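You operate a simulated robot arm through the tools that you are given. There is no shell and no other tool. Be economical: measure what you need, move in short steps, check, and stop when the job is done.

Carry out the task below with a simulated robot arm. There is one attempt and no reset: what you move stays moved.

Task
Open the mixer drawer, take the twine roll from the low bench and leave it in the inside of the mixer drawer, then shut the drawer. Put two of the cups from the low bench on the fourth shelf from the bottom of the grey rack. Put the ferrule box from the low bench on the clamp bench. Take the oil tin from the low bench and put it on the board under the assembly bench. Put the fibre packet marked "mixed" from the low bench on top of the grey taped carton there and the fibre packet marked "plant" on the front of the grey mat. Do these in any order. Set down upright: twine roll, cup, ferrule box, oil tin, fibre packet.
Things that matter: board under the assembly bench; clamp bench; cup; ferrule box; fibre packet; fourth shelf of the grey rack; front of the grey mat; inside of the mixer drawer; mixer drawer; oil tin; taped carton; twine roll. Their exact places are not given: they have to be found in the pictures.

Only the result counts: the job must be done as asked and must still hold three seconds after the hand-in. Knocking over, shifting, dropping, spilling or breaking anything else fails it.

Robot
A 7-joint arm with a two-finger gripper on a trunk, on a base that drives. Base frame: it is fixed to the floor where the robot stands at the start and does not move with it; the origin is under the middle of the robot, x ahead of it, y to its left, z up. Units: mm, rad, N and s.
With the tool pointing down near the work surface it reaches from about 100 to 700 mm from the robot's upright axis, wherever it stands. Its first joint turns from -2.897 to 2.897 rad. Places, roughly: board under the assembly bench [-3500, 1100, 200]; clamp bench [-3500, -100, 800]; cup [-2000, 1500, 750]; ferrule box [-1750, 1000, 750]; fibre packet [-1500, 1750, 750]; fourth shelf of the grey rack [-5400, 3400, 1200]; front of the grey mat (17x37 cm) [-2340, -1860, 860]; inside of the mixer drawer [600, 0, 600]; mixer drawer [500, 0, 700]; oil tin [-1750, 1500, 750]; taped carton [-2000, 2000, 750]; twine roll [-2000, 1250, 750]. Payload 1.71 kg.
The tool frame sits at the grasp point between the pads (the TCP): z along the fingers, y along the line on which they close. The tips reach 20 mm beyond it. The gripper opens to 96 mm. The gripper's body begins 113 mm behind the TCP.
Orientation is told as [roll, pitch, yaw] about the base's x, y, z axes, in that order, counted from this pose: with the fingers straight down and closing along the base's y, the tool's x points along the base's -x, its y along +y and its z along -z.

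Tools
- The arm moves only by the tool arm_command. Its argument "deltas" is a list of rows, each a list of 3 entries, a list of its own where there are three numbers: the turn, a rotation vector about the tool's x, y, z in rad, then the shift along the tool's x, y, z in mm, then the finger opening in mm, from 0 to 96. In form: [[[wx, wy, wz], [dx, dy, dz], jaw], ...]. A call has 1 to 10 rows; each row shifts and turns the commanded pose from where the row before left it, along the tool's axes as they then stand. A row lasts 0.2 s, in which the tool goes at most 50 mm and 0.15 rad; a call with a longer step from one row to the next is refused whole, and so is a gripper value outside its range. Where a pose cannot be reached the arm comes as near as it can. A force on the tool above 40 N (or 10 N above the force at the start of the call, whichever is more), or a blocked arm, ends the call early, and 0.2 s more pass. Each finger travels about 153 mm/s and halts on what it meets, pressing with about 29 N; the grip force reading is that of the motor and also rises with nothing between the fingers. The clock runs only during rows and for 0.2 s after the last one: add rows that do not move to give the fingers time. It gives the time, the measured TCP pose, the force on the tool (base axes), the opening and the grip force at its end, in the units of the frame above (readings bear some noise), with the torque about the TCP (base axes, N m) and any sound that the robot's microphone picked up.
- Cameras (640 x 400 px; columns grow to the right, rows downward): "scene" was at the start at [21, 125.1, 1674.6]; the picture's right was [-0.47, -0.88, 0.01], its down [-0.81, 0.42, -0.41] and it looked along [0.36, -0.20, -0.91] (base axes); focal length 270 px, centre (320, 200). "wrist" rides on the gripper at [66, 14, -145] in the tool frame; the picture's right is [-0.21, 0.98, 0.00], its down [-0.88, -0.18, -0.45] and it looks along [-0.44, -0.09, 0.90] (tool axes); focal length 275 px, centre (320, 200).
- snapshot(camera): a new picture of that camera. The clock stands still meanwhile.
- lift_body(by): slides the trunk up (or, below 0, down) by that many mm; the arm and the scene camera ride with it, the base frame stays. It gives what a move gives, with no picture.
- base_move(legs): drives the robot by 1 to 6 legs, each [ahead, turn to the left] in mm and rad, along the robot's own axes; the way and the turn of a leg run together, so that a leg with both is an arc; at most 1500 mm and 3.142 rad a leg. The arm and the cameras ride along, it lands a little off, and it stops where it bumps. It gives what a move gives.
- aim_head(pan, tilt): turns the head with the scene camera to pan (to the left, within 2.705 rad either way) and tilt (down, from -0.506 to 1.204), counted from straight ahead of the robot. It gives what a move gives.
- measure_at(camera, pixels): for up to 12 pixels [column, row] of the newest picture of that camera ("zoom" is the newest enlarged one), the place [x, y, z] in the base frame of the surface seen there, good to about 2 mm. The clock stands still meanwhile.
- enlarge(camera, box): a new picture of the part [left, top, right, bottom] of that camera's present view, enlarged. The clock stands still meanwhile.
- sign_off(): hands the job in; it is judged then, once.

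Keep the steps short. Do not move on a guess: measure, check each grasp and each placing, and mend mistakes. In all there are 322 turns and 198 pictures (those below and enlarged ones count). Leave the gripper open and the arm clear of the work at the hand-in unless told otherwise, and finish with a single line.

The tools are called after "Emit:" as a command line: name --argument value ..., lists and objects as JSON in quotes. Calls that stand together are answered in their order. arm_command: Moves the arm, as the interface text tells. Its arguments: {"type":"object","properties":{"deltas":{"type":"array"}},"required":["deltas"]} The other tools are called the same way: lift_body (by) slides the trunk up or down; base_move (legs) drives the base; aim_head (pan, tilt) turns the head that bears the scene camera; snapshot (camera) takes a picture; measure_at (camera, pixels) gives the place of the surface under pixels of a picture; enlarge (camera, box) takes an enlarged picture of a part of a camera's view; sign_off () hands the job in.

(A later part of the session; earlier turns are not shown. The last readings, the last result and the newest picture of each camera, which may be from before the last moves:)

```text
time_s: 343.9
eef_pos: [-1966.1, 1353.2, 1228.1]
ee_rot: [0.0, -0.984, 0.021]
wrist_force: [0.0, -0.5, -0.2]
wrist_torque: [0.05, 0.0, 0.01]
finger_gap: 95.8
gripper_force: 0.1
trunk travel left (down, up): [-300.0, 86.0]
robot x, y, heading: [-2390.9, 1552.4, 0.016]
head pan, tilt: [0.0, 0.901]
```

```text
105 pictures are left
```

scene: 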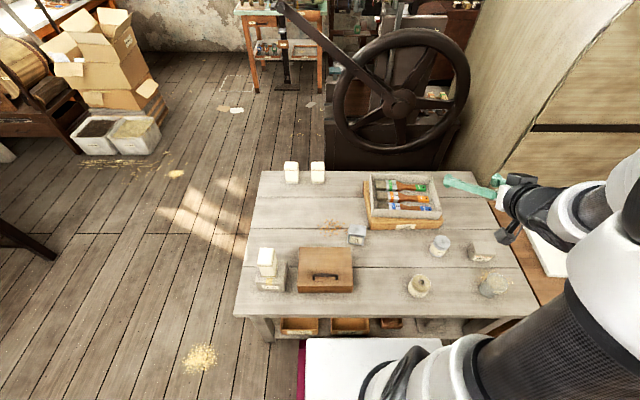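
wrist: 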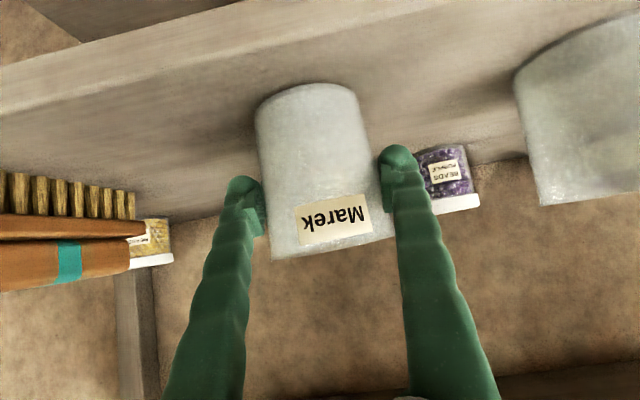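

I set the tilt to 45° and move toward a point above/behind the tin.

Emit:
arm_command --deltas '[[[0.015, 0.092, 0.015], [0, 0, 0], 96], [[0, 0.092, 0], [0, 0, 0], 96], [[0, 0, 0], [16.8, 28.1, 29.5], 96], [[0, 0, 0], [16.8, 28.1, 29.5], 96], [[0, 0, 0], [16.8, 28.1, 29.5], 96], [[0, 0, 0], [16.8, 28.1, 29.5], 96], [[0, 0, 0], [16.8, 28.1, 29.5], 96], [[0, 0, 0], [16.8, 28.1, 29.5], 96], [[0, 0, 0], [16.8, 28.1, 29.5], 96], [[0, 0, 0], [0, 0, 0], 96]]'

Emit:
snapshot --camera "wrist"

```text
time_s: 346.1
eef_pos: [-1886.3, 1552.3, 994.1]
ee_rot: [0.004, -0.788, -0.001]
wrist_force: [-0.5, -1.1, -0.3]
wrist_torque: [-0.03, 0.03, 0.01]
finger_gap: 96.0
gripper_force: 0.0
trunk travel left (down, up): [-300.0, 86.0]
robot x, y, heading: [-2391.9, 1552.9, 0.013]
head pan, tilt: [0.0, 0.901]
```

```text
104 pictures are left
```

wrist: 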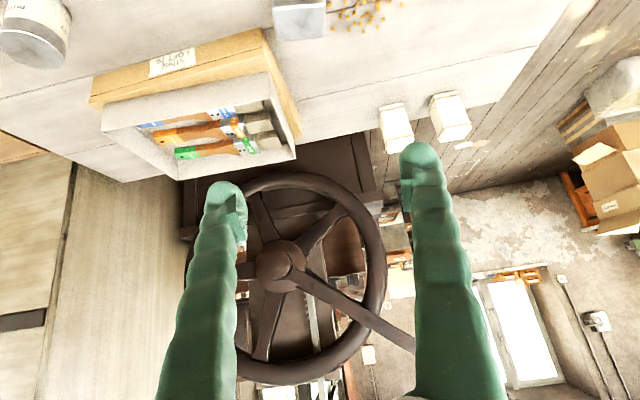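

Descend to (-1875,1550,780).

Emit:
arm_command --deltas '[[[0, 0, 0], [28.8, -0.4, 31.7], 96], [[0, 0, 0], [28.8, -0.4, 31.7], 96], [[0, 0, 0], [28.8, -0.4, 31.7], 96], [[0, 0, 0], [28.8, -0.4, 31.7], 96], [[0, 0, 0], [28.8, -0.4, 31.7], 96], [[0, 0, 0], [0, 0, 0], 96]]'

Emit:
snapshot --camera "wrist"

```text
time_s: 347.4
eef_pos: [-1875.0, 1549.4, 781.6]
ee_rot: [0.003, -0.784, -0.001]
wrist_force: [-0.8, 0.1, -0.5]
wrist_torque: [0.0, 0.03, -0.02]
finger_gap: 96.1
gripper_force: 0.0
trunk travel left (down, up): [-300.0, 86.0]
robot x, y, heading: [-2388.1, 1552.1, 0.015]
head pan, tilt: [0.0, 0.901]
```

```text
103 pictures are left
```

wrist: 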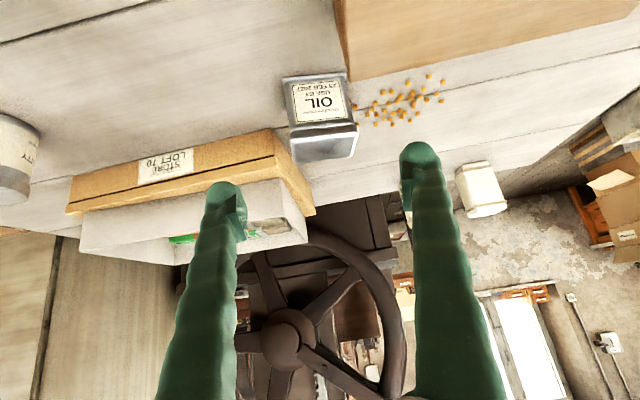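

Measure the tin faces and the tray box's near corner.

Emit:
measure_at --camera "wrist" --pixels '[[285, 85], [343, 80], [298, 125], [352, 120], [300, 150], [352, 145], [272, 155], [310, 205], [345, 70], [318, 140]]'

```text
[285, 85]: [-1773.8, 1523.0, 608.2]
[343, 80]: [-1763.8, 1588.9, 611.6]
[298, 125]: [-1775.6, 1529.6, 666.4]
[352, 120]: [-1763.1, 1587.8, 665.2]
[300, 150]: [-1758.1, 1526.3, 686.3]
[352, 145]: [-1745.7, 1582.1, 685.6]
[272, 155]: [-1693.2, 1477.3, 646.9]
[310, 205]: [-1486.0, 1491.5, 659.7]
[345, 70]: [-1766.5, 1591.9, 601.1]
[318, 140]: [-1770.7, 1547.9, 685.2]
```

Tin is turned ~0.19 rad. I yaw the tool by -0.19 and line up 150 mm behind it.

Emit:
arm_command --deltas '[[[0.067, 0, 0.067], [0, 0, 0], 96], [[0.067, 0, 0.067], [0, 0, 0], 96], [[0, 0, 0], [-4, 26.7, 23.3], 96], [[0, 0, 0], [0, 0, 0], 96]]'

Emit:
snapshot --camera "wrist"

```text
time_s: 348.4
eef_pos: [-1850.2, 1572.8, 766.0]
ee_rot: [0.007, -0.785, -0.192]
wrist_force: [0.3, -0.1, -0.4]
wrist_torque: [0.03, -0.02, 0.0]
finger_gap: 96.1
gripper_force: 0.0
trunk travel left (down, up): [-300.0, 86.0]
robot x, y, heading: [-2392.3, 1555.3, 0.013]
head pan, tilt: [0.0, 0.901]
```

```text
102 pictures are left
```

wrist: 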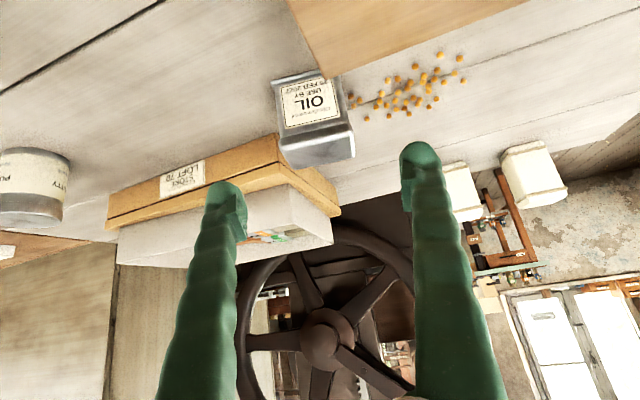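

Advance 150 mm along the tool axis.

Emit:
arm_command --deltas '[[[0, 0, 0], [0, 0, 45], 96], [[0, 0, 0], [0, 0, 45], 96], [[0, 0, 0], [0, 0, 35], 96], [[0, 0, 0], [0, 0, 23], 96], [[0, 0, 0], [0, 0, 0], 96]]'

Emit:
snapshot --camera "wrist"

```text
time_s: 349.6
eef_pos: [-1748.0, 1553.5, 660.6]
ee_rot: [0.005, -0.786, -0.192]
wrist_force: [-0.8, -0.2, 0.1]
wrist_torque: [-0.02, 0.0, 0.0]
finger_gap: 96.0
gripper_force: 0.1
trunk travel left (down, up): [-300.0, 86.0]
robot x, y, heading: [-2392.2, 1554.7, 0.012]
head pan, tilt: [0.0, 0.901]
```

```text
101 pictures are left
```

wrist: 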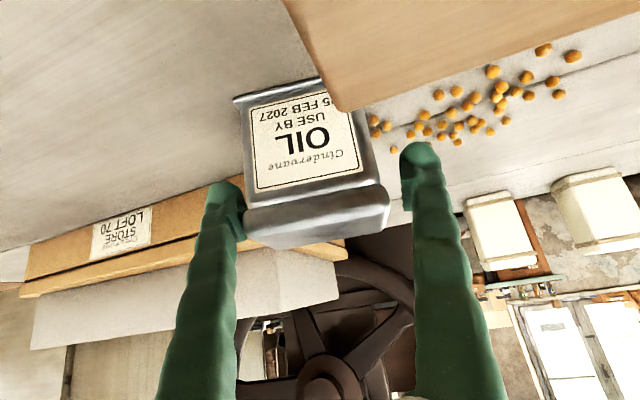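

Close and lift 100 mm.

Emit:
arm_command --deltas '[[[0, 0, 0], [0, -3, 0], 96], [[0, 0, 0], [0, 0, 0], 50], [[0, 0, 0], [0, 0, 0], 50], [[0, 0, 0], [0, 0, 0], 50], [[0, 0, 0], [-10, 0, -10], 50], [[0, 0, 0], [-28, 0, -28], 50], [[0, 0, 0], [-33, 0, -33], 50], [[0, 0, 0], [0, 0, 0], 50]]'

Emit:
snapshot --camera "wrist"

```text
time_s: 351.4
eef_pos: [-1746.9, 1549.4, 760.6]
ee_rot: [0.005, -0.784, -0.19]
wrist_force: [0.1, 0.4, -3.2]
wrist_torque: [-0.01, 0.03, 0.04]
finger_gap: 87.1
gripper_force: 29.2
trunk travel left (down, up): [-300.0, 86.0]
robot x, y, heading: [-2388.2, 1556.1, 0.017]
head pan, tilt: [0.0, 0.901]
```

```text
100 pictures are left
```

wrist: 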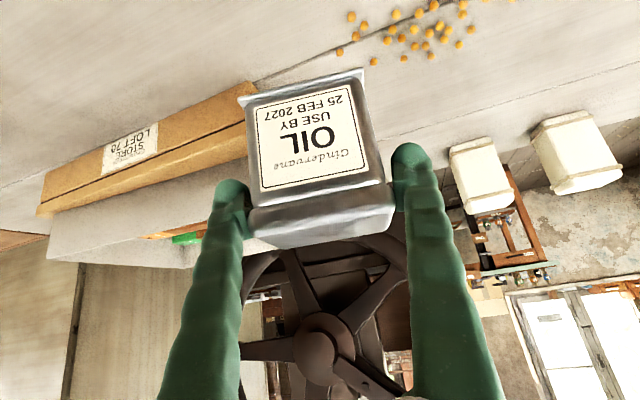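

Tin held. Retract and raise it, then turn round in the aisle toward the assembly bench at y≈1100.

Emit:
arm_command --deltas '[[[0, 0, 0], [-15, -3.6, -41.5], 50], [[0, 0, 0], [-15, -3.6, -41.5], 50], [[0, 0, 0], [-15, -3.6, -41.5], 50], [[0, 0, 0], [-15, -3.6, -41.5], 50], [[0, 0, 0], [-15, -3.6, -41.5], 50], [[0, 0, 0], [-15, -3.6, -41.5], 50], [[0, 0, 0], [-15, -3.6, -41.5], 50], [[0, 0, 0], [-15, -3.6, -41.5], 50], [[0, 0, 0], [0, 0, 0], 50]]'

Emit:
base_move --legs '[[-190, 0], [0, -1.585], [460, 0], [0, -1.571]]'

Emit:
aim_head --pan 0.1 --tilt 1.0

Emit:
snapshot --camera "scene"

```text
time_s: 353.4
eef_pos: [-1898.5, 1549.8, 1082.9]
ee_rot: [0.009, -0.794, -0.194]
wrist_force: [0.3, -0.4, -2.9]
wrist_torque: [0.0, 0.02, 0.01]
finger_gap: 87.0
gripper_force: 28.8
trunk travel left (down, up): [-300.0, 86.0]
robot x, y, heading: [-2391.3, 1550.6, 0.014]
head pan, tilt: [0.0, 0.901]
```

```text
time_s: 366.8
eef_pos: [-3079.7, 1099.1, 1083.2]
ee_rot: [0.01, -0.792, 2.928]
wrist_force: [0.1, -1.0, -3.3]
wrist_torque: [-0.01, -0.02, 0.0]
finger_gap: 86.8
gripper_force: 29.3
trunk travel left (down, up): [-300.0, 86.0]
robot x, y, heading: [-2586.5, 1085.5, 3.133]
head pan, tilt: [0.0, 0.901]
```

```text
time_s: 367.4
eef_pos: [-3085.4, 1098.1, 1105.4]
ee_rot: [0.035, -0.858, 2.913]
wrist_force: [0.6, 0.5, -2.6]
wrist_torque: [0.02, 0.0, -0.01]
finger_gap: 86.9
gripper_force: 29.4
trunk travel left (down, up): [-300.0, 86.0]
robot x, y, heading: [-2584.8, 1086.0, 3.136]
head pan, tilt: [0.099, 1.0]
```

```text
99 pictures are left
```

scene: 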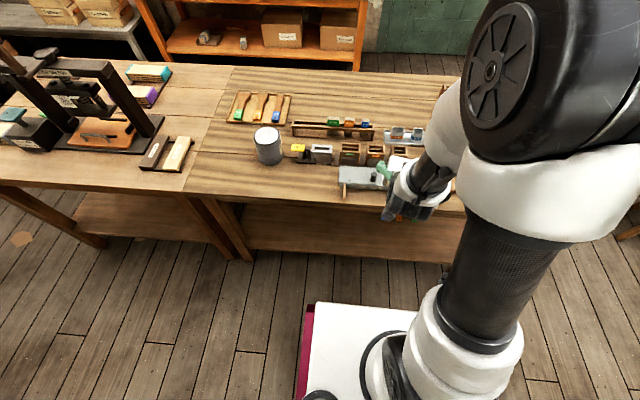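

I measure the bench edge, apron and board front edge.

Emit:
measure_at --camera "scene" --pixels '[[320, 203], [320, 210], [320, 220], [320, 235], [320, 248], [320, 254], [400, 250], [280, 230], [240, 205], [240, 240], [430, 255]]'

```text
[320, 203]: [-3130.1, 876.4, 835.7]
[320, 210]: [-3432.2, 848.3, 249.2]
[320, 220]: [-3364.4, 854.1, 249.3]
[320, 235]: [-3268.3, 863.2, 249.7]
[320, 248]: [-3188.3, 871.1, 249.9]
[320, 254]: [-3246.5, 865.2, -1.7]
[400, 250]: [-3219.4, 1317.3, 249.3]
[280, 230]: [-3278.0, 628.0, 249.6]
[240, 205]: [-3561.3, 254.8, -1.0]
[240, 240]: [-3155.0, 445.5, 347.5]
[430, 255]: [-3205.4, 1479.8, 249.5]
```

Board front edge x≈-3187, z 249.7. I level the tin, retract 85 mm, then lower the trunk fully.

Emit:
arm_command --deltas '[[[0.03, 0.073, 0], [0, 0, 0], 50], [[0, 0, 0], [30, 0, -30], 50], [[0, 0, 0], [30, 0, -30], 50], [[0, 0, 0], [0, 0, 0], 50]]'

Emit:
lift_body --by -300

```text
time_s: 368.4
eef_pos: [-3056.0, 1075.0, 1110.4]
ee_rot: [-0.012, -0.743, 2.921]
wrist_force: [-0.3, 0.3, -4.1]
wrist_torque: [0.0, -0.01, 0.02]
finger_gap: 86.7
gripper_force: 29.0
out of reach, approached as far as the arm can: row 2, 3
trunk travel left (down, up): [-300.0, 86.0]
robot x, y, heading: [-2581.2, 1090.4, 3.141]
head pan, tilt: [0.099, 1.0]
```

```text
time_s: 371.4
eef_pos: [-3049.1, 1075.6, 808.4]
ee_rot: [-0.015, -0.732, 2.926]
wrist_force: [-0.2, 0.9, -3.3]
wrist_torque: [0.01, -0.01, 0.0]
finger_gap: 86.7
gripper_force: 28.9
trunk travel left (down, up): [0.0, 386.0]
robot x, y, heading: [-2588.1, 1087.2, 3.137]
head pan, tilt: [0.099, 1.0]
```

Lower the tin 450 mm in front of the bench.

Emit:
arm_command --deltas '[[[-0.02, -0.05, 0], [31.8, 0, 28], 50], [[0, 0, 0], [31.8, 0, 31.8], 50], [[0, 0, 0], [31.8, 0, 31.8], 50], [[0, 0, 0], [31.8, 0, 31.8], 50], [[0, 0, 0], [31.8, 0, 31.8], 50], [[0, 0, 0], [31.8, 0, 31.8], 50], [[0, 0, 0], [31.8, 0, 31.8], 50], [[0, 0, 0], [31.8, 0, 31.8], 50], [[0, 0, 0], [31.8, 0, 31.8], 50], [[0, 0, 0], [31.8, 0, 31.8], 50]]'

Emit:
snapshot --camera "scene"

Emit:
snapshot --camera "wrist"

```text
time_s: 373.6
eef_pos: [-3068.0, 1069.1, 363.9]
ee_rot: [0.003, -0.784, 2.928]
wrist_force: [0.4, -0.7, -3.4]
wrist_torque: [0.01, -0.04, 0.0]
finger_gap: 86.6
gripper_force: 28.8
out of reach, approached as far as the arm can: row 1
trunk travel left (down, up): [0.0, 386.0]
robot x, y, heading: [-2588.0, 1085.6, 3.133]
head pan, tilt: [0.099, 1.0]
```

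```text
98 pictures are left
```

scene: 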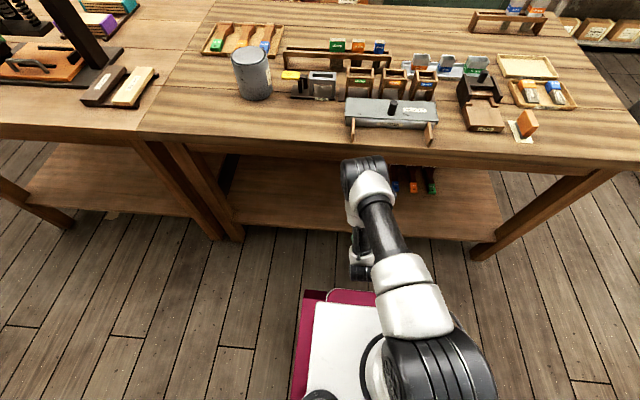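

```text
97 pictures are left
```

wrist: 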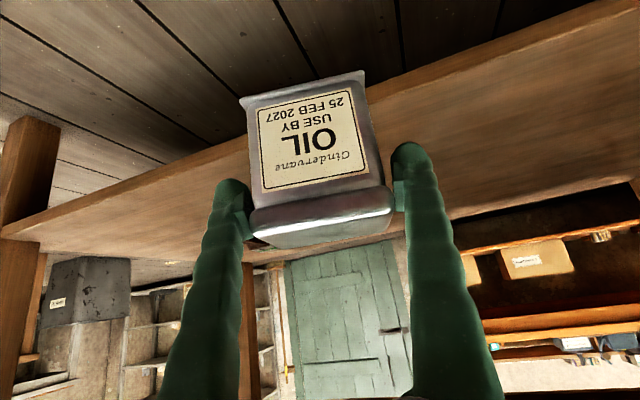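

I measure the elbow's height relative to the bench edge before moving in.

Emit:
measure_at --camera "scene" --pixels '[[362, 165], [350, 180], [375, 180], [365, 190], [365, 205], [385, 115], [430, 142], [395, 185]]'

```text
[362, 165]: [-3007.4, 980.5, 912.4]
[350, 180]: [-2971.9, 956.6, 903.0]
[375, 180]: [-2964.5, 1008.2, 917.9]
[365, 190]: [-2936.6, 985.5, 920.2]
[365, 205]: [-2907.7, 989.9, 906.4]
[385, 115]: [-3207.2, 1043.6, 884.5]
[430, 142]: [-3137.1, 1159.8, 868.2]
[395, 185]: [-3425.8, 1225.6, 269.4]
```

The elbow (z≈915, x≈-3007) would hit the bench if I drove in; instead I extend the arm forward 155 mm with the base still.

Emit:
arm_command --deltas '[[[0, 0, 0], [-27, 8.3, 27], 50], [[0, 0, 0], [-27, 8.3, 27], 50], [[0, 0, 0], [0, 0, 0], 50]]'

Emit:
snapshot --camera "scene"

Emit:
measure_at --camera "scene" --pixels '[[362, 165], [350, 180], [375, 180], [365, 190]]'

```text
time_s: 374.4
eef_pos: [-3148.4, 1070.2, 365.4]
ee_rot: [0.0, -0.783, 2.927]
wrist_force: [0.2, 0.8, -2.5]
wrist_torque: [0.0, -0.02, -0.02]
finger_gap: 86.8
gripper_force: 29.3
trunk travel left (down, up): [0.0, 386.0]
robot x, y, heading: [-2583.7, 1088.3, 3.138]
head pan, tilt: [0.099, 1.0]
```

```text
96 pictures are left
```

scene: 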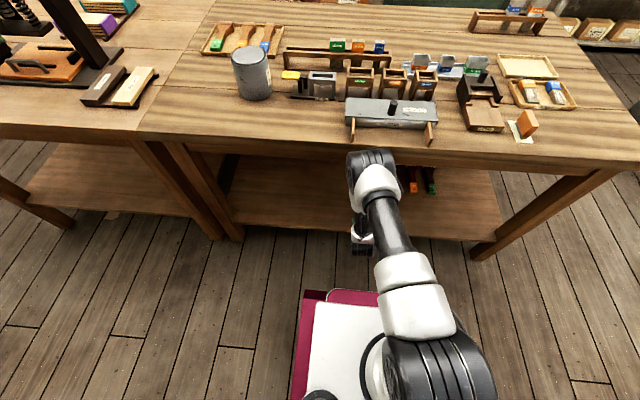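

```text
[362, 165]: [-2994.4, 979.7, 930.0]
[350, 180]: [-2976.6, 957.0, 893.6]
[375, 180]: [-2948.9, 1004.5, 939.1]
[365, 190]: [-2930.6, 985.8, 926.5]
```

Elbow stays clear. Extend 75 mm more.

Emit:
arm_command --deltas '[[[0, 0, 0], [-26, 8, 26], 50], [[0, 0, 0], [-26, 8, 26], 50], [[0, 0, 0], [0, 0, 0], 50]]'

Emit:
snapshot --camera "scene"

Emit:
snapshot --camera "wrist"

```text
time_s: 375.2
eef_pos: [-3224.0, 1070.7, 363.7]
ee_rot: [0.002, -0.783, 2.928]
wrist_force: [1.2, 0.2, -3.4]
wrist_torque: [0.01, -0.04, -0.01]
finger_gap: 86.9
gripper_force: 28.6
trunk travel left (down, up): [0.0, 386.0]
robot x, y, heading: [-2588.3, 1084.1, 3.135]
head pan, tilt: [0.099, 1.0]
```

```text
95 pictures are left
```

scene: 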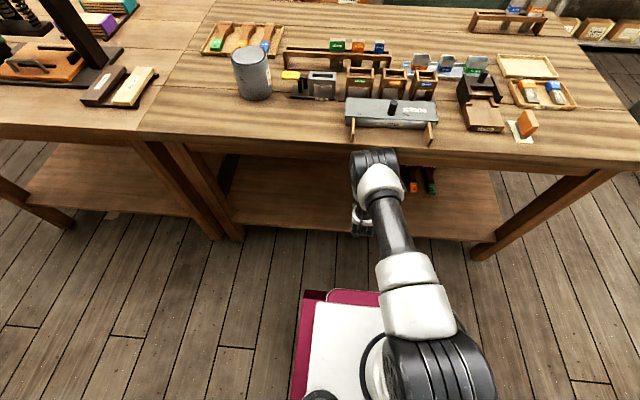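

```text
94 pictures are left
```

wrist: 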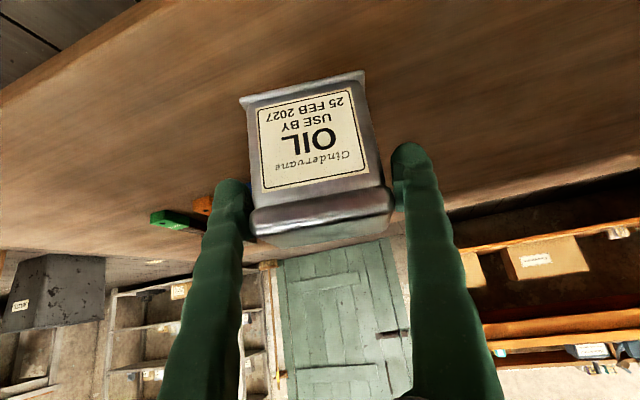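

Over the board. Lower 45 mm and 12 mm further in.

Emit:
arm_command --deltas '[[[0, 0, 0], [10, 2, 23], 50], [[0, 0, 0], [14, 0, 14], 50], [[0, 0, 0], [0, 0, 0], 50]]'

Emit:
arm_command --deltas '[[[0, 0, 0], [2.1, 0, 2.1], 50], [[0, 0, 0], [0, 0, 0], 50]]'

```text
time_s: 376.1
eef_pos: [-3232.8, 1068.2, 321.6]
ee_rot: [0.005, -0.783, 2.929]
wrist_force: [0.3, 1.0, -3.4]
wrist_torque: [0.02, -0.03, 0.02]
finger_gap: 86.5
gripper_force: 28.9
trunk travel left (down, up): [0.0, 386.0]
robot x, y, heading: [-2587.2, 1086.9, 3.135]
head pan, tilt: [0.099, 1.0]
```

```text
time_s: 376.6
eef_pos: [-3231.8, 1067.3, 318.4]
ee_rot: [0.005, -0.782, 2.927]
wrist_force: [0.4, -0.8, -2.6]
wrist_torque: [0.01, -0.01, -0.03]
finger_gap: 86.7
gripper_force: 28.8
trunk travel left (down, up): [0.0, 386.0]
robot x, y, heading: [-2582.5, 1086.8, 3.134]
head pan, tilt: [0.099, 1.0]
```

Emit:
arm_command --deltas '[[[0, 0, 0], [2.8, 0, 2.8], 50], [[0, 0, 0], [0, 0, 0], 50]]'

Emit:
arm_command --deltas '[[[0, 0, 0], [2.1, 0, 2.1], 50], [[0, 0, 0], [0, 0, 0], 50]]'

```text
time_s: 377.2
eef_pos: [-3231.0, 1067.6, 314.3]
ee_rot: [0.004, -0.781, 2.927]
wrist_force: [-0.4, 0.3, -2.9]
wrist_torque: [0.02, -0.05, 0.01]
finger_gap: 86.8
gripper_force: 28.7
trunk travel left (down, up): [0.0, 386.0]
robot x, y, heading: [-2583.7, 1087.7, 3.136]
head pan, tilt: [0.099, 1.0]
```

```text
time_s: 377.9
eef_pos: [-3231.2, 1067.8, 311.1]
ee_rot: [0.004, -0.783, 2.927]
wrist_force: [0.4, -1.1, -1.7]
wrist_torque: [0.05, 0.03, 0.03]
finger_gap: 86.7
gripper_force: 28.7
trunk travel left (down, up): [0.0, 386.0]
robot x, y, heading: [-2587.5, 1087.1, 3.13]
head pan, tilt: [0.099, 1.0]
```

Emit:
arm_command --deltas '[[[0, 0, 0], [1.1, 0, 1.1], 50], [[0, 0, 0], [0, 0, 0], 50]]'

Emit:
arm_command --deltas '[[[0, 0, 0], [1.1, 0, 1.1], 50], [[0, 0, 0], [0, 0, 0], 50]]'

```text
time_s: 378.4
eef_pos: [-3231.7, 1067.4, 311.5]
ee_rot: [0.003, -0.786, 2.926]
wrist_force: [4.0, -1.2, 11.2]
wrist_torque: [0.56, 0.1, -0.17]
finger_gap: 86.6
gripper_force: 29.0
trunk travel left (down, up): [0.0, 386.0]
robot x, y, heading: [-2584.8, 1084.9, 3.137]
head pan, tilt: [0.099, 1.0]
```

```text
time_s: 379.1
eef_pos: [-3232.8, 1069.5, 310.3]
ee_rot: [0.004, -0.788, 2.927]
wrist_force: [8.6, -4.6, 28.1]
wrist_torque: [0.08, -0.24, 0.02]
finger_gap: 86.8
gripper_force: 28.7
trunk travel left (down, up): [0.0, 386.0]
robot x, y, heading: [-2585.4, 1084.6, 3.138]
head pan, tilt: [0.099, 1.0]
```

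Contact. Release and withdraw back along the tool axis, then horizontally out.

Emit:
arm_command --deltas '[[[0, 0, 0], [-0.7, 0, -0.7], 90], [[0, 0, 0], [0, 0, 0], 96], [[0, 0, 0], [0, 0, 0], 96], [[0, 0, 0], [0, 0, -20], 96], [[0, 0, 0], [0, 0, -40], 96], [[0, 0, 0], [10, 0, -40], 96], [[0, 0, 0], [25, 0, -30], 96], [[0, 0, 0], [25, 0, -30], 96], [[0, 0, 0], [0, 0, 0], 96]]'

Emit:
snapshot --camera "wrist"

```text
time_s: 381.1
eef_pos: [-3081.3, 1038.5, 379.9]
ee_rot: [0.004, -0.784, 2.928]
wrist_force: [0.4, 0.0, -0.8]
wrist_torque: [-0.03, 0.01, 0.0]
finger_gap: 95.8
gripper_force: 0.1
trunk travel left (down, up): [0.0, 386.0]
robot x, y, heading: [-2582.8, 1083.0, 3.136]
head pan, tilt: [0.099, 1.0]
```

```text
93 pictures are left
```

wrist: 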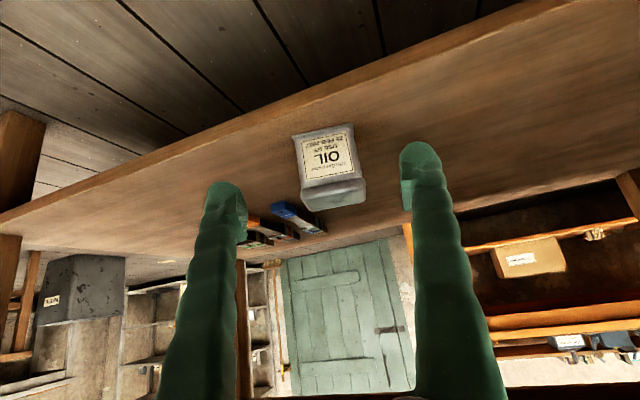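

The tin stands on the board. Back off, raise the trunk, and point the tool down again.

Emit:
arm_command --deltas '[[[0, 0, 0], [25, 0, -25], 96], [[0, 0, 0], [25, 0, -25], 96], [[0, 0, 0], [0, 0, -40], 96], [[0, 0, 0], [-30, 0, -30], 96], [[0, 0, 0], [0, 0, 0], 96]]'

Emit:
lift_body --by 300

Emit:
arm_command --deltas '[[[0, 0, 0], [-30, 0, -30], 96], [[0, 0, 0], [-30, 0, -30], 96], [[0, 0, 0], [-30, 0, -30], 96], [[0, 0.13, 0], [0, 0, 0], 96], [[0, 0.13, 0], [0, 0, 0], 96], [[0, 0.13, 0], [0, 0, 0], 96], [[0, 0.13, 0], [0, 0, 0], 96], [[0, 0.13, 0], [0, 0, 0], 96], [[0, 0.134, 0], [0, 0, 0], 96], [[0, 0, 0], [0, 0, 0], 96]]'

```text
time_s: 382.2
eef_pos: [-2982.3, 1015.1, 451.2]
ee_rot: [0.003, -0.784, 2.929]
wrist_force: [-0.5, 0.1, 0.5]
wrist_torque: [0.03, -0.04, 0.01]
finger_gap: 95.9
gripper_force: 0.0
trunk travel left (down, up): [0.0, 386.0]
robot x, y, heading: [-2586.4, 1085.2, 3.136]
head pan, tilt: [0.099, 1.0]
```

```text
time_s: 385.2
eef_pos: [-2983.0, 1014.6, 750.6]
ee_rot: [0.002, -0.782, 2.927]
wrist_force: [-0.2, -0.2, -0.4]
wrist_torque: [0.01, 0.01, 0.01]
finger_gap: 95.7
gripper_force: 0.1
trunk travel left (down, up): [-300.0, 86.0]
robot x, y, heading: [-2586.5, 1086.9, 3.136]
head pan, tilt: [0.099, 1.0]
```

```text
time_s: 387.4
eef_pos: [-2992.1, 1009.4, 869.8]
ee_rot: [0.001, 0.001, 2.931]
wrist_force: [0.0, -0.2, -0.1]
wrist_torque: [-0.03, -0.02, 0.02]
finger_gap: 96.0
gripper_force: 0.0
out of reach, approached as far as the arm can: row 3
trunk travel left (down, up): [-300.0, 86.0]
robot x, y, heading: [-2584.1, 1079.8, 3.139]
head pan, tilt: [0.099, 1.0]
```

Turn round to face the low bench and approach for the ferrule box.

Emit:
base_move --legs '[[0, 3.141], [200, 0]]'

Emit:
aim_head --pan -0.2 --tilt 0.9

Emit:
snapshot --camera "wrist"

Emit:
snapshot --camera "scene"

```text
time_s: 397.9
eef_pos: [-1973.3, 1166.0, 866.3]
ee_rot: [0.0, 0.007, -0.206]
wrist_force: [0.0, -0.4, 0.0]
wrist_torque: [0.0, -0.08, -0.01]
finger_gap: 96.1
gripper_force: 0.1
trunk travel left (down, up): [-300.0, 86.0]
robot x, y, heading: [-2384.7, 1081.7, -0.001]
head pan, tilt: [0.099, 1.0]
```

```text
time_s: 398.8
eef_pos: [-1984.2, 1164.2, 873.7]
ee_rot: [0.002, -0.005, -0.207]
wrist_force: [-0.5, 0.2, 0.0]
wrist_torque: [-0.02, -0.05, 0.03]
finger_gap: 95.6
gripper_force: 0.0
trunk travel left (down, up): [-300.0, 86.0]
robot x, y, heading: [-2385.7, 1084.6, -0.002]
head pan, tilt: [-0.201, 0.901]
```

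```text
92 pictures are left
```

wrist: 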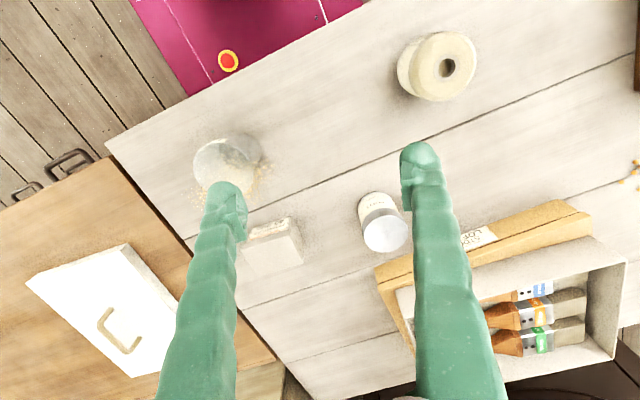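

```text
91 pictures are left
```

scene: 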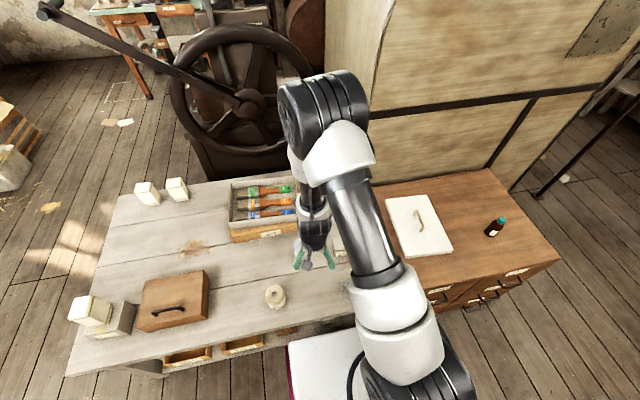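

Move above the ferrule box (-1822,1019) and straighten yaw.

Emit:
arm_command --deltas '[[[0, 0, 0], [-36, -23, 5], 96], [[0, 0, 0], [-36, -23, 5], 96], [[0, 0, 0], [-36, -23, 5], 96], [[0, 0, 0], [-36, -23, 5], 96], [[0, 0, 0], [-36, -23, 5], 96], [[0, 0, -0.104], [0, 0, 0], 96], [[0, 0, -0.104], [0, 0, 0], 96], [[0, 0, 0], [0, 0, 0], 96]]'

Emit:
snapshot --camera "wrist"

```text
time_s: 400.6
eef_pos: [-1830.3, 1013.8, 848.3]
ee_rot: [0.003, -0.004, 0.002]
wrist_force: [0.9, -0.9, 0.7]
wrist_torque: [-0.02, 0.01, -0.01]
finger_gap: 96.0
gripper_force: 0.1
trunk travel left (down, up): [-300.0, 86.0]
robot x, y, heading: [-2388.0, 1084.1, -0.0]
head pan, tilt: [-0.201, 0.901]
```

```text
90 pictures are left
```

wrist: 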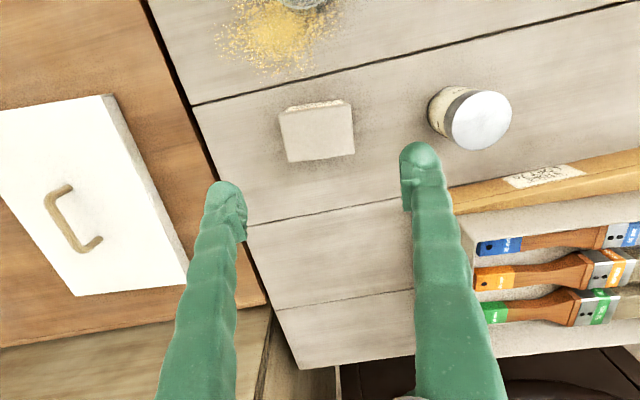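

Emit:
measure_at --camera "wrist" --pixels '[[282, 115], [348, 107], [292, 158], [352, 150], [316, 132], [305, 105], [440, 110], [300, 220]]'

```text
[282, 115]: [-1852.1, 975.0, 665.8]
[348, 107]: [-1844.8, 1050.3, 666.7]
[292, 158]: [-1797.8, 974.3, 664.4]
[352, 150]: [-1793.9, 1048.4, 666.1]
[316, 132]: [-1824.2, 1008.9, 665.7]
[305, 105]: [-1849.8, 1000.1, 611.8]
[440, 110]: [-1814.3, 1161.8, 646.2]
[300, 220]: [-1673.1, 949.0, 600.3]
```

Box: 55 (x) × 76 (y), top 666, centre (-1823,1012). I'd grip across x: yaw the tool +1.48.

Emit:
arm_command --deltas '[[[0, 0, -0.148], [0, 0, 0], 96], [[0, 0, -0.148], [0, 0, 0], 96], [[0, 0, -0.148], [0, 0, 0], 96], [[0, 0, -0.148], [0, 0, 0], 96], [[0, 0, -0.148], [0, 0, 0], 96], [[0, 0, -0.148], [0, 0, 0], 96], [[0, 0, -0.148], [0, 0, 0], 96], [[0, 0, -0.148], [0, 0, 0], 96], [[0, 0, -0.148], [0, 0, 0], 96], [[0, 0, -0.148], [0, 0, 0], 96]]'

Emit:
snapshot --camera "wrist"

```text
time_s: 402.8
eef_pos: [-1829.1, 1014.3, 846.8]
ee_rot: [-0.005, -0.004, 1.483]
wrist_force: [-0.3, -0.6, 0.0]
wrist_torque: [-0.02, -0.02, 0.01]
finger_gap: 95.9
gripper_force: 0.1
trunk travel left (down, up): [-300.0, 86.0]
robot x, y, heading: [-2380.9, 1084.7, -0.003]
head pan, tilt: [-0.201, 0.901]
```

```text
89 pictures are left
```

wrist: 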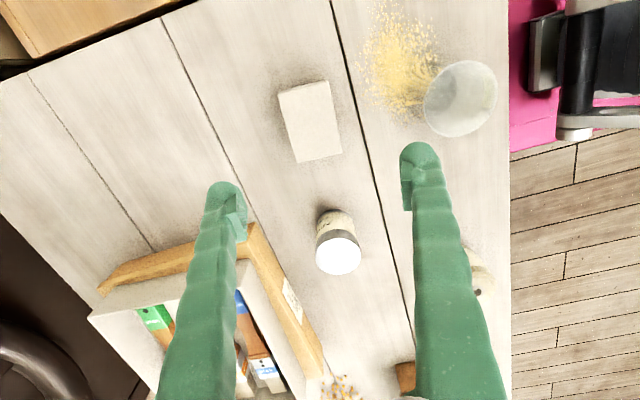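

Check box corners and the lying cup's nearest edge.

Emit:
measure_at --camera "wrist" --pixels '[[281, 95], [326, 84], [295, 160], [340, 150], [428, 100], [435, 75], [335, 215]]'

```text
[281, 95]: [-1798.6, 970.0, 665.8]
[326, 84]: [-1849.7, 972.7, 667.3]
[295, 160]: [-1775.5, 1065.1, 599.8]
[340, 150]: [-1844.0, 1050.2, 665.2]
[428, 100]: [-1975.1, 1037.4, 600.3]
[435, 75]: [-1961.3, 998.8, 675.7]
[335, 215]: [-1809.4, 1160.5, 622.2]
```

Descend to z≈638.

Emit:
arm_command --deltas '[[[0, 0, 0], [2, -8, 0], 96], [[0, 0, 0], [0, 0, 45], 96], [[0, 0, 0], [0, 0, 45], 96], [[0, 0, 0], [0, 0, 45], 96], [[0, 0, 0], [0, 0, 45], 96], [[0, 0, 0], [0, 0, 28], 96], [[0, 0, 0], [0, 0, 0], 96]]'

Emit:
snapshot --camera "wrist"

```text
time_s: 404.4
eef_pos: [-1821.7, 1012.7, 639.6]
ee_rot: [-0.004, -0.005, 1.482]
wrist_force: [-1.0, -0.1, 0.7]
wrist_torque: [0.0, 0.03, -0.01]
finger_gap: 95.9
gripper_force: 0.0
trunk travel left (down, up): [-300.0, 86.0]
robot x, y, heading: [-2385.8, 1082.2, -0.001]
head pan, tilt: [-0.201, 0.901]
```

```text
88 pictures are left
```

wrist: 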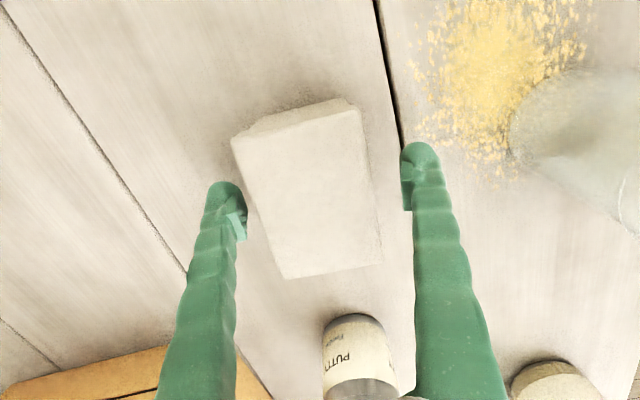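

Close and lift.

Emit:
arm_command --deltas '[[[0, 0, 0], [0, 0, 0], 40], [[0, 0, 0], [0, 0, 0], 40], [[0, 0, 0], [0, 0, 0], 40], [[0, 0, 0], [0, 0, -10], 40], [[0, 0, 0], [0, 0, -40], 40], [[0, 0, 0], [0, 0, -48], 40], [[0, 0, 0], [0, 0, -48], 40], [[0, 0, 0], [0, 0, -48], 40], [[0, 0, 0], [0, 0, -48], 40], [[0, 0, 0], [0, 0, 0], 40]]'

Emit:
snapshot --camera "wrist"

```text
time_s: 406.6
eef_pos: [-1823.9, 1012.9, 880.7]
ee_rot: [-0.001, -0.004, 1.481]
wrist_force: [0.5, -0.6, -3.5]
wrist_torque: [0.03, -0.02, 0.0]
finger_gap: 67.3
gripper_force: 29.1
trunk travel left (down, up): [-300.0, 86.0]
robot x, y, heading: [-2383.9, 1083.0, -0.002]
head pan, tilt: [-0.201, 0.901]
```

```text
87 pictures are left
```

wrist: 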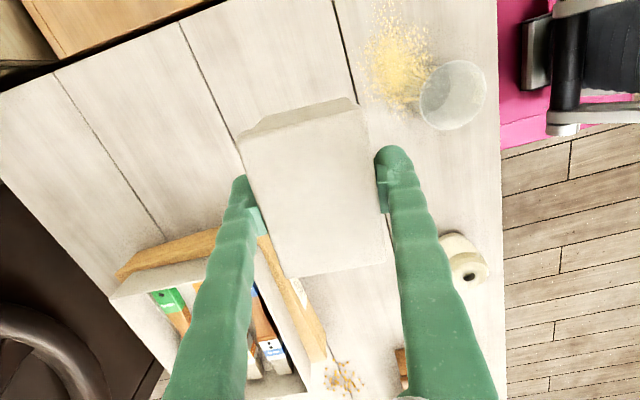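

Held. Retract/raise, then drive to the clamp bench (y≈-150) facing -x.

Emit:
arm_command --deltas '[[[0, 0, 0], [2.5, 27.4, -32.5], 40], [[0, 0, 0], [2.5, 27.4, -32.5], 40], [[0, 0, 0], [2.5, 27.4, -32.5], 40], [[0, 0, 0], [2.5, 27.4, -32.5], 40], [[0, 0, 0], [0, 0, 0], 40]]'

Emit:
base_move --legs '[[-200, 0], [0, -1.571], [1240, 0], [0, -1.571]]'

Emit:
aim_head --pan 0.1 --tilt 0.8

Emit:
snapshot --camera "scene"

```text
time_s: 407.8
eef_pos: [-1932.1, 1013.7, 1008.4]
ee_rot: [-0.003, -0.001, 1.479]
wrist_force: [1.2, -0.3, -3.2]
wrist_torque: [0.02, 0.05, -0.01]
finger_gap: 67.1
gripper_force: 28.5
trunk travel left (down, up): [-300.0, 86.0]
robot x, y, heading: [-2387.2, 1087.4, 0.002]
head pan, tilt: [-0.201, 0.901]
```

```text
time_s: 424.9
eef_pos: [-3027.5, -105.6, 1007.7]
ee_rot: [-0.004, -0.002, -1.65]
wrist_force: [0.2, -0.3, -3.7]
wrist_torque: [-0.03, 0.02, -0.02]
finger_gap: 66.9
gripper_force: 28.9
trunk travel left (down, up): [-300.0, 86.0]
robot x, y, heading: [-2573.5, -178.4, -3.136]
head pan, tilt: [-0.201, 0.901]
```

```text
time_s: 425.7
eef_pos: [-3012.3, -104.6, 1014.5]
ee_rot: [-0.017, -0.002, -1.653]
wrist_force: [-0.1, -0.1, -3.1]
wrist_torque: [0.0, -0.02, 0.0]
finger_gap: 66.9
gripper_force: 28.6
trunk travel left (down, up): [-300.0, 86.0]
robot x, y, heading: [-2577.5, -173.8, -3.136]
head pan, tilt: [0.099, 0.799]
```

```text
86 pictures are left
```

scene: 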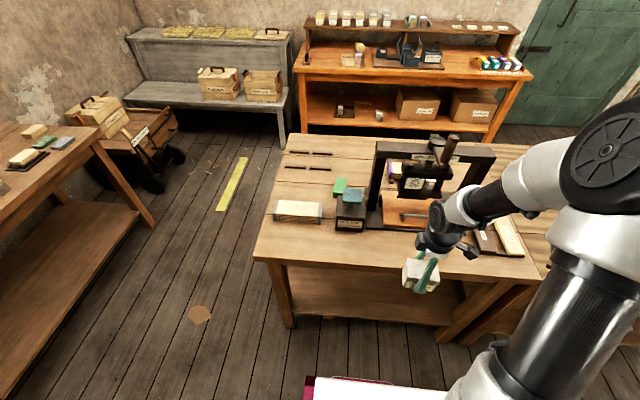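

I measure the free front strip of the clamp bench.

Emit:
measure_at --camera "scene" --pixels '[[350, 245], [390, 245], [390, 258], [350, 232], [400, 227], [300, 240], [300, 222], [375, 232], [330, 240], [330, 255]]'

Emit:
enlarge --camera "scene" --box '[250, 160, 470, 280]'

```text
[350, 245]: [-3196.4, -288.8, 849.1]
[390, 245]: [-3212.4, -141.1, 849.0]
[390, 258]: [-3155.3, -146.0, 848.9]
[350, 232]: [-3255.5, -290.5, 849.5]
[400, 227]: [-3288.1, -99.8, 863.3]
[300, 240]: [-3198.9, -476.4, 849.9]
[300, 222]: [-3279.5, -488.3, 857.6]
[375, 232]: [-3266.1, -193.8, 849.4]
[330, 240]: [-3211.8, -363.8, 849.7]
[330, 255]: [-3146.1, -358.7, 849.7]
```

```text
2.91 times, centred on (360, 220) of scene
```

zoom: 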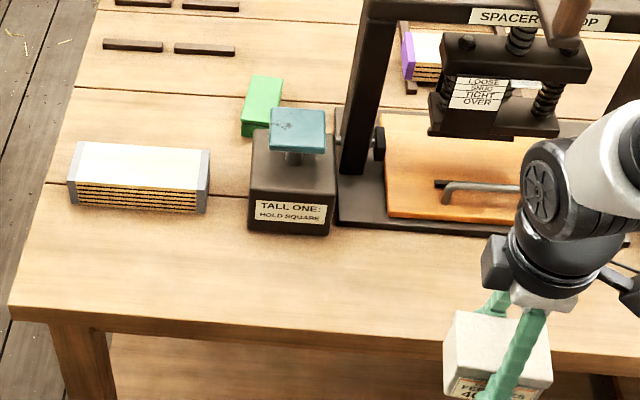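

Drive forward 130, then position over (-3190,-190).

Emit:
base_move --legs '[[130, 0]]'

Emit:
arm_command --deltas '[[[-0.015, 0, 0], [0, 0, 0], 40], [[0, 0, 0], [0, 0, 0], 40]]'

```text
time_s: 427.0
eef_pos: [-3115.2, -104.3, 1026.4]
ee_rot: [-0.041, -0.005, -1.65]
wrist_force: [3.1, 1.8, -1.4]
wrist_torque: [-0.11, 0.28, 0.02]
finger_gap: 66.9
gripper_force: 28.2
trunk travel left (down, up): [-300.0, 86.0]
robot x, y, heading: [-2701.6, -176.9, -3.128]
head pan, tilt: [0.099, 0.799]
```

```text
time_s: 427.6
eef_pos: [-3135.0, -105.6, 1018.1]
ee_rot: [-0.007, 0.0, -1.653]
wrist_force: [1.4, -0.4, -2.0]
wrist_torque: [-0.01, 0.14, -0.01]
finger_gap: 66.9
gripper_force: 29.1
trunk travel left (down, up): [-300.0, 86.0]
robot x, y, heading: [-2704.1, -174.2, -3.132]
head pan, tilt: [0.099, 0.799]
```

Emit:
arm_command --deltas '[[[0, 0, 0], [-22, -12, 25], 40], [[0, 0, 0], [-22, -12, 25], 40], [[0, 0, 0], [-22, -12, 25], 40], [[0, 0, 0], [-22, -12, 25], 40], [[0, 0, 0], [0, 0, 0], 40]]'

Emit:
snapshot --camera "wrist"

```text
time_s: 428.8
eef_pos: [-3193.0, -189.1, 915.6]
ee_rot: [-0.002, -0.001, -1.653]
wrist_force: [1.3, 0.3, -2.8]
wrist_torque: [-0.03, 0.03, 0.0]
finger_gap: 67.1
gripper_force: 29.5
trunk travel left (down, up): [-300.0, 86.0]
robot x, y, heading: [-2701.8, -174.9, -3.126]
head pan, tilt: [0.099, 0.799]
```

```text
84 pictures are left
```

wrist: 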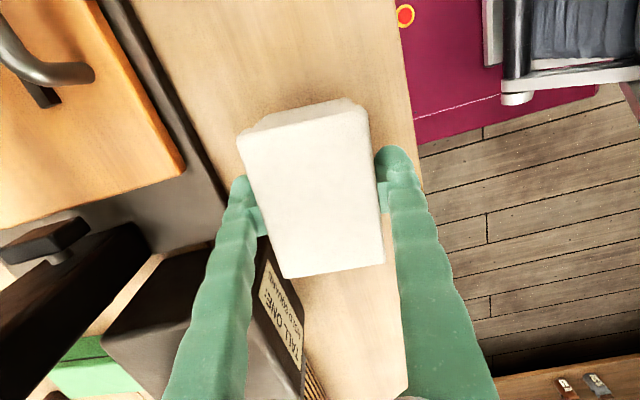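

Shift 10 mm toward me, lower to just above contact.

Emit:
arm_command --deltas '[[[0, 0, 0], [10, 10, 10], 40], [[0, 0, 0], [0, 0, 12], 40], [[0, 0, 0], [0, 0, 3], 40], [[0, 0, 0], [0, 0, 0], 40]]'

Emit:
arm_command --deltas '[[[0, 0, 0], [0, 0, 1.5], 40], [[0, 0, 0], [0, 0, 0], 40]]'

```text
time_s: 429.8
eef_pos: [-3184.5, -180.4, 889.6]
ee_rot: [0.002, -0.002, -1.65]
wrist_force: [2.3, -0.3, 3.9]
wrist_torque: [0.14, 0.12, -0.05]
finger_gap: 67.2
gripper_force: 29.7
trunk travel left (down, up): [-300.0, 86.0]
robot x, y, heading: [-2701.7, -175.6, -3.132]
head pan, tilt: [0.099, 0.799]
```

```text
time_s: 430.4
eef_pos: [-3184.1, -181.2, 890.8]
ee_rot: [-0.001, -0.001, -1.65]
wrist_force: [4.6, -1.0, 25.1]
wrist_torque: [0.16, -0.11, -0.02]
finger_gap: 66.9
gripper_force: 29.5
trunk travel left (down, up): [-300.0, 86.0]
robot x, y, heading: [-2701.4, -176.0, -3.135]
head pan, tilt: [0.099, 0.799]
```

Contact. Release and rise.

Emit:
arm_command --deltas '[[[0, 0, 0], [0, 0, -1], 80], [[0, 0, 0], [0, 0, 0], 92], [[0, 0, 0], [0, 0, 0], 92], [[0, 0, 0], [0, 0, -40], 92], [[0, 0, 0], [0, 0, -45], 92], [[0, 0, 0], [0, 0, -45], 92], [[0, 0, 0], [0, 0, 0], 92]]'

Emit:
snapshot --camera "wrist"

```text
time_s: 432.0
eef_pos: [-3186.0, -180.3, 1017.7]
ee_rot: [0.001, -0.001, -1.653]
wrist_force: [0.4, -0.1, -0.2]
wrist_torque: [0.0, -0.05, 0.01]
finger_gap: 92.0
gripper_force: 0.1
trunk travel left (down, up): [-300.0, 86.0]
robot x, y, heading: [-2700.5, -176.0, -3.132]
head pan, tilt: [0.099, 0.799]
```

```text
83 pictures are left
```

wrist: 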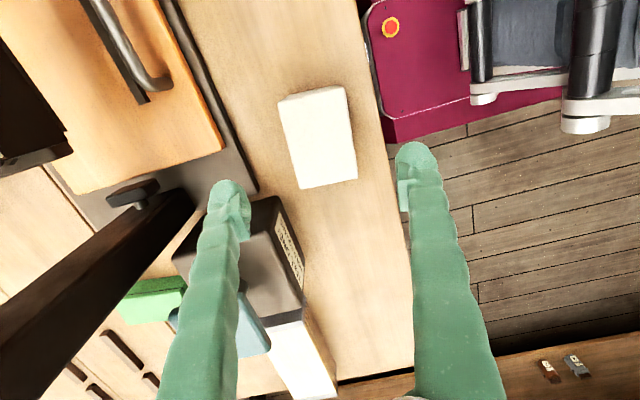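

The ferrule box stands on the clamp bench. Next the twine roll: back, turn right, up the aisle to y≈1325, face the low bench.

Emit:
base_move --legs '[[-125, 0], [0, -1.573], [1495, 0], [0, -1.571], [170, 0]]'

Emit:
snapshot --camera "wrist"

```text
time_s: 451.0
eef_pos: [-1957.4, 1315.6, 1026.4]
ee_rot: [-0.017, -0.004, 1.481]
wrist_force: [-0.2, -1.5, 0.8]
wrist_torque: [0.07, 0.0, 0.01]
finger_gap: 91.8
gripper_force: 0.1
trunk travel left (down, up): [-300.0, 86.0]
robot x, y, heading: [-2421.9, 1323.6, 0.009]
head pan, tilt: [0.099, 0.799]
```

```text
82 pictures are left
```

wrist: 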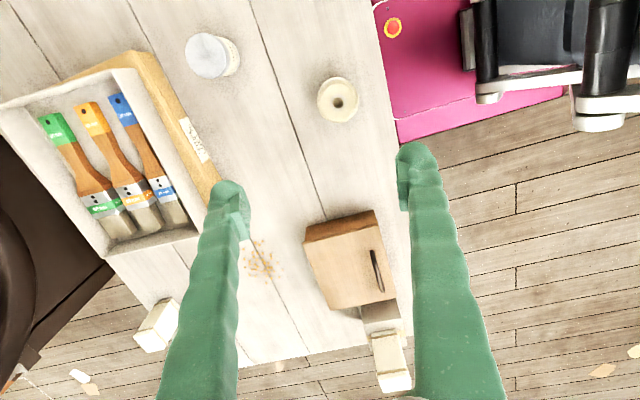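

Rotate the tool back to yaw 0.

Emit:
arm_command --deltas '[[[-0.015, 0, 0.148], [0, 0, 10], 96], [[0, 0, 0.148], [0, 0, 10], 96], [[0, 0, 0.148], [0, 0, 10], 96], [[0, 0, 0.148], [0, 0, 10], 96], [[0, 0, 0.148], [0, 0, 10], 96], [[0, 0, 0.148], [0, 0, 10], 96], [[0, 0, 0.148], [0, 0, 10], 96], [[0, 0, 0.148], [0, 0, 10], 96], [[0, 0, 0.148], [0, 0, 10], 96], [[0, 0, 0.148], [0, 0, 10], 96]]'

Emit:
snapshot --camera "wrist"

```text
time_s: 453.2
eef_pos: [-1937.9, 1319.0, 915.8]
ee_rot: [0.004, 0.019, 0.0]
wrist_force: [0.0, 0.1, -0.1]
wrist_torque: [0.02, 0.0, 0.0]
finger_gap: 96.0
gripper_force: 0.0
trunk travel left (down, up): [-300.0, 86.0]
robot x, y, heading: [-2421.4, 1318.8, 0.006]
head pan, tilt: [0.099, 0.799]
```

```text
81 pictures are left
```

wrist: 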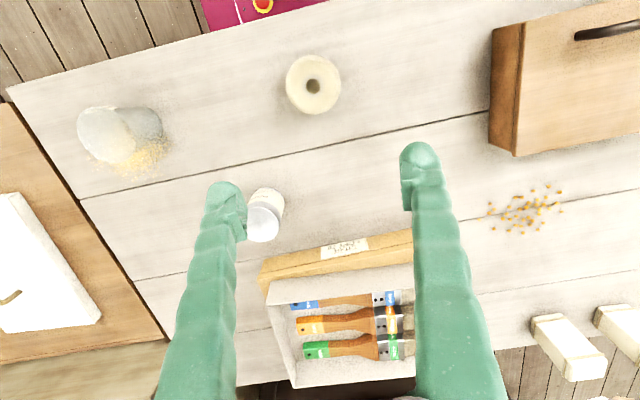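

Emit:
measure_at --camera "wrist" --pixels '[[295, 82], [330, 75], [313, 62], [316, 106], [305, 95], [325, 97]]'

```text
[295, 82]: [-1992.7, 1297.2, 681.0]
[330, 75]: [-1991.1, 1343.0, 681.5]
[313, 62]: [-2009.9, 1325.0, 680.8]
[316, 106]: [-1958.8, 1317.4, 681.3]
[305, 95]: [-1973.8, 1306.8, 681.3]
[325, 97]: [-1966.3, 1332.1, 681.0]
```

Centre (-1984,1321), top 681. Move over it and descend to z≈642.

Emit:
arm_command --deltas '[[[0, -0.019, 0], [46, 2, 0], 96], [[0, 0, 0], [0, 0, 45], 96], [[0, 0, 0], [0, 0, 45], 96], [[0, 0, 0], [0, 0, 45], 96], [[0, 0, 0], [0, 0, 45], 96], [[0, 0, 0], [0, 0, 45], 96], [[0, 0, 0], [0, 0, 45], 96], [[0, 0, 0], [0, 0, 0], 96]]'

Emit:
snapshot --camera "wrist"

```text
time_s: 455.0
eef_pos: [-1982.1, 1323.4, 644.0]
ee_rot: [0.004, 0.001, 0.002]
wrist_force: [0.6, 0.1, 0.4]
wrist_torque: [-0.03, -0.02, 0.01]
finger_gap: 95.9
gripper_force: 0.0
trunk travel left (down, up): [-300.0, 86.0]
robot x, y, heading: [-2421.6, 1318.8, 0.006]
head pan, tilt: [0.099, 0.799]
```

```text
80 pictures are left
```

wrist: 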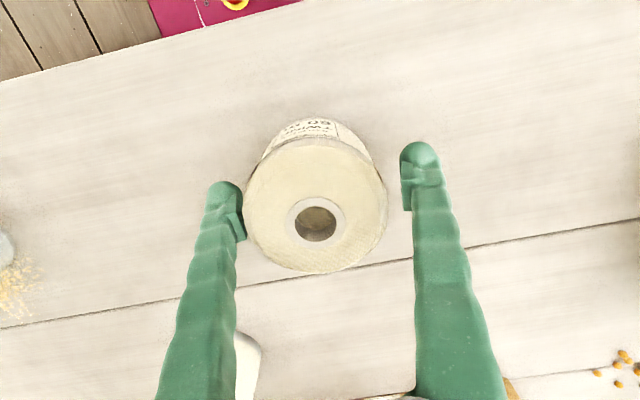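

Close and lift 300 mm.

Emit:
arm_command --deltas '[[[0, 0, 0], [0, 0, 0], 40], [[0, 0, 0], [0, 0, 0], 40], [[0, 0, 0], [0, 0, 0], 40], [[0, 0, 0], [0, 0, -10], 40], [[0, 0, 0], [0, 0, -45], 40], [[0, 0, 0], [0, 0, -48], 40], [[0, 0, 0], [0, 0, -48], 40], [[0, 0, 0], [0, 0, -48], 40], [[0, 0, 0], [0, 0, -48], 40], [[0, 0, 0], [10, 0, -45], 40]]'

Emit:
snapshot --camera "wrist"

```text
time_s: 457.2
eef_pos: [-1993.7, 1320.7, 942.8]
ee_rot: [0.005, 0.0, 0.002]
wrist_force: [-0.6, -0.3, -1.4]
wrist_torque: [-0.03, -0.05, 0.0]
finger_gap: 84.6
gripper_force: 29.1
trunk travel left (down, up): [-300.0, 86.0]
robot x, y, heading: [-2422.2, 1316.3, 0.01]
head pan, tilt: [0.099, 0.799]
```

```text
79 pictures are left
```

wrist: 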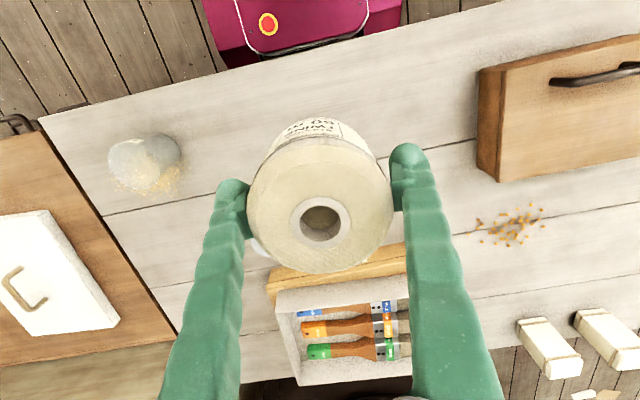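

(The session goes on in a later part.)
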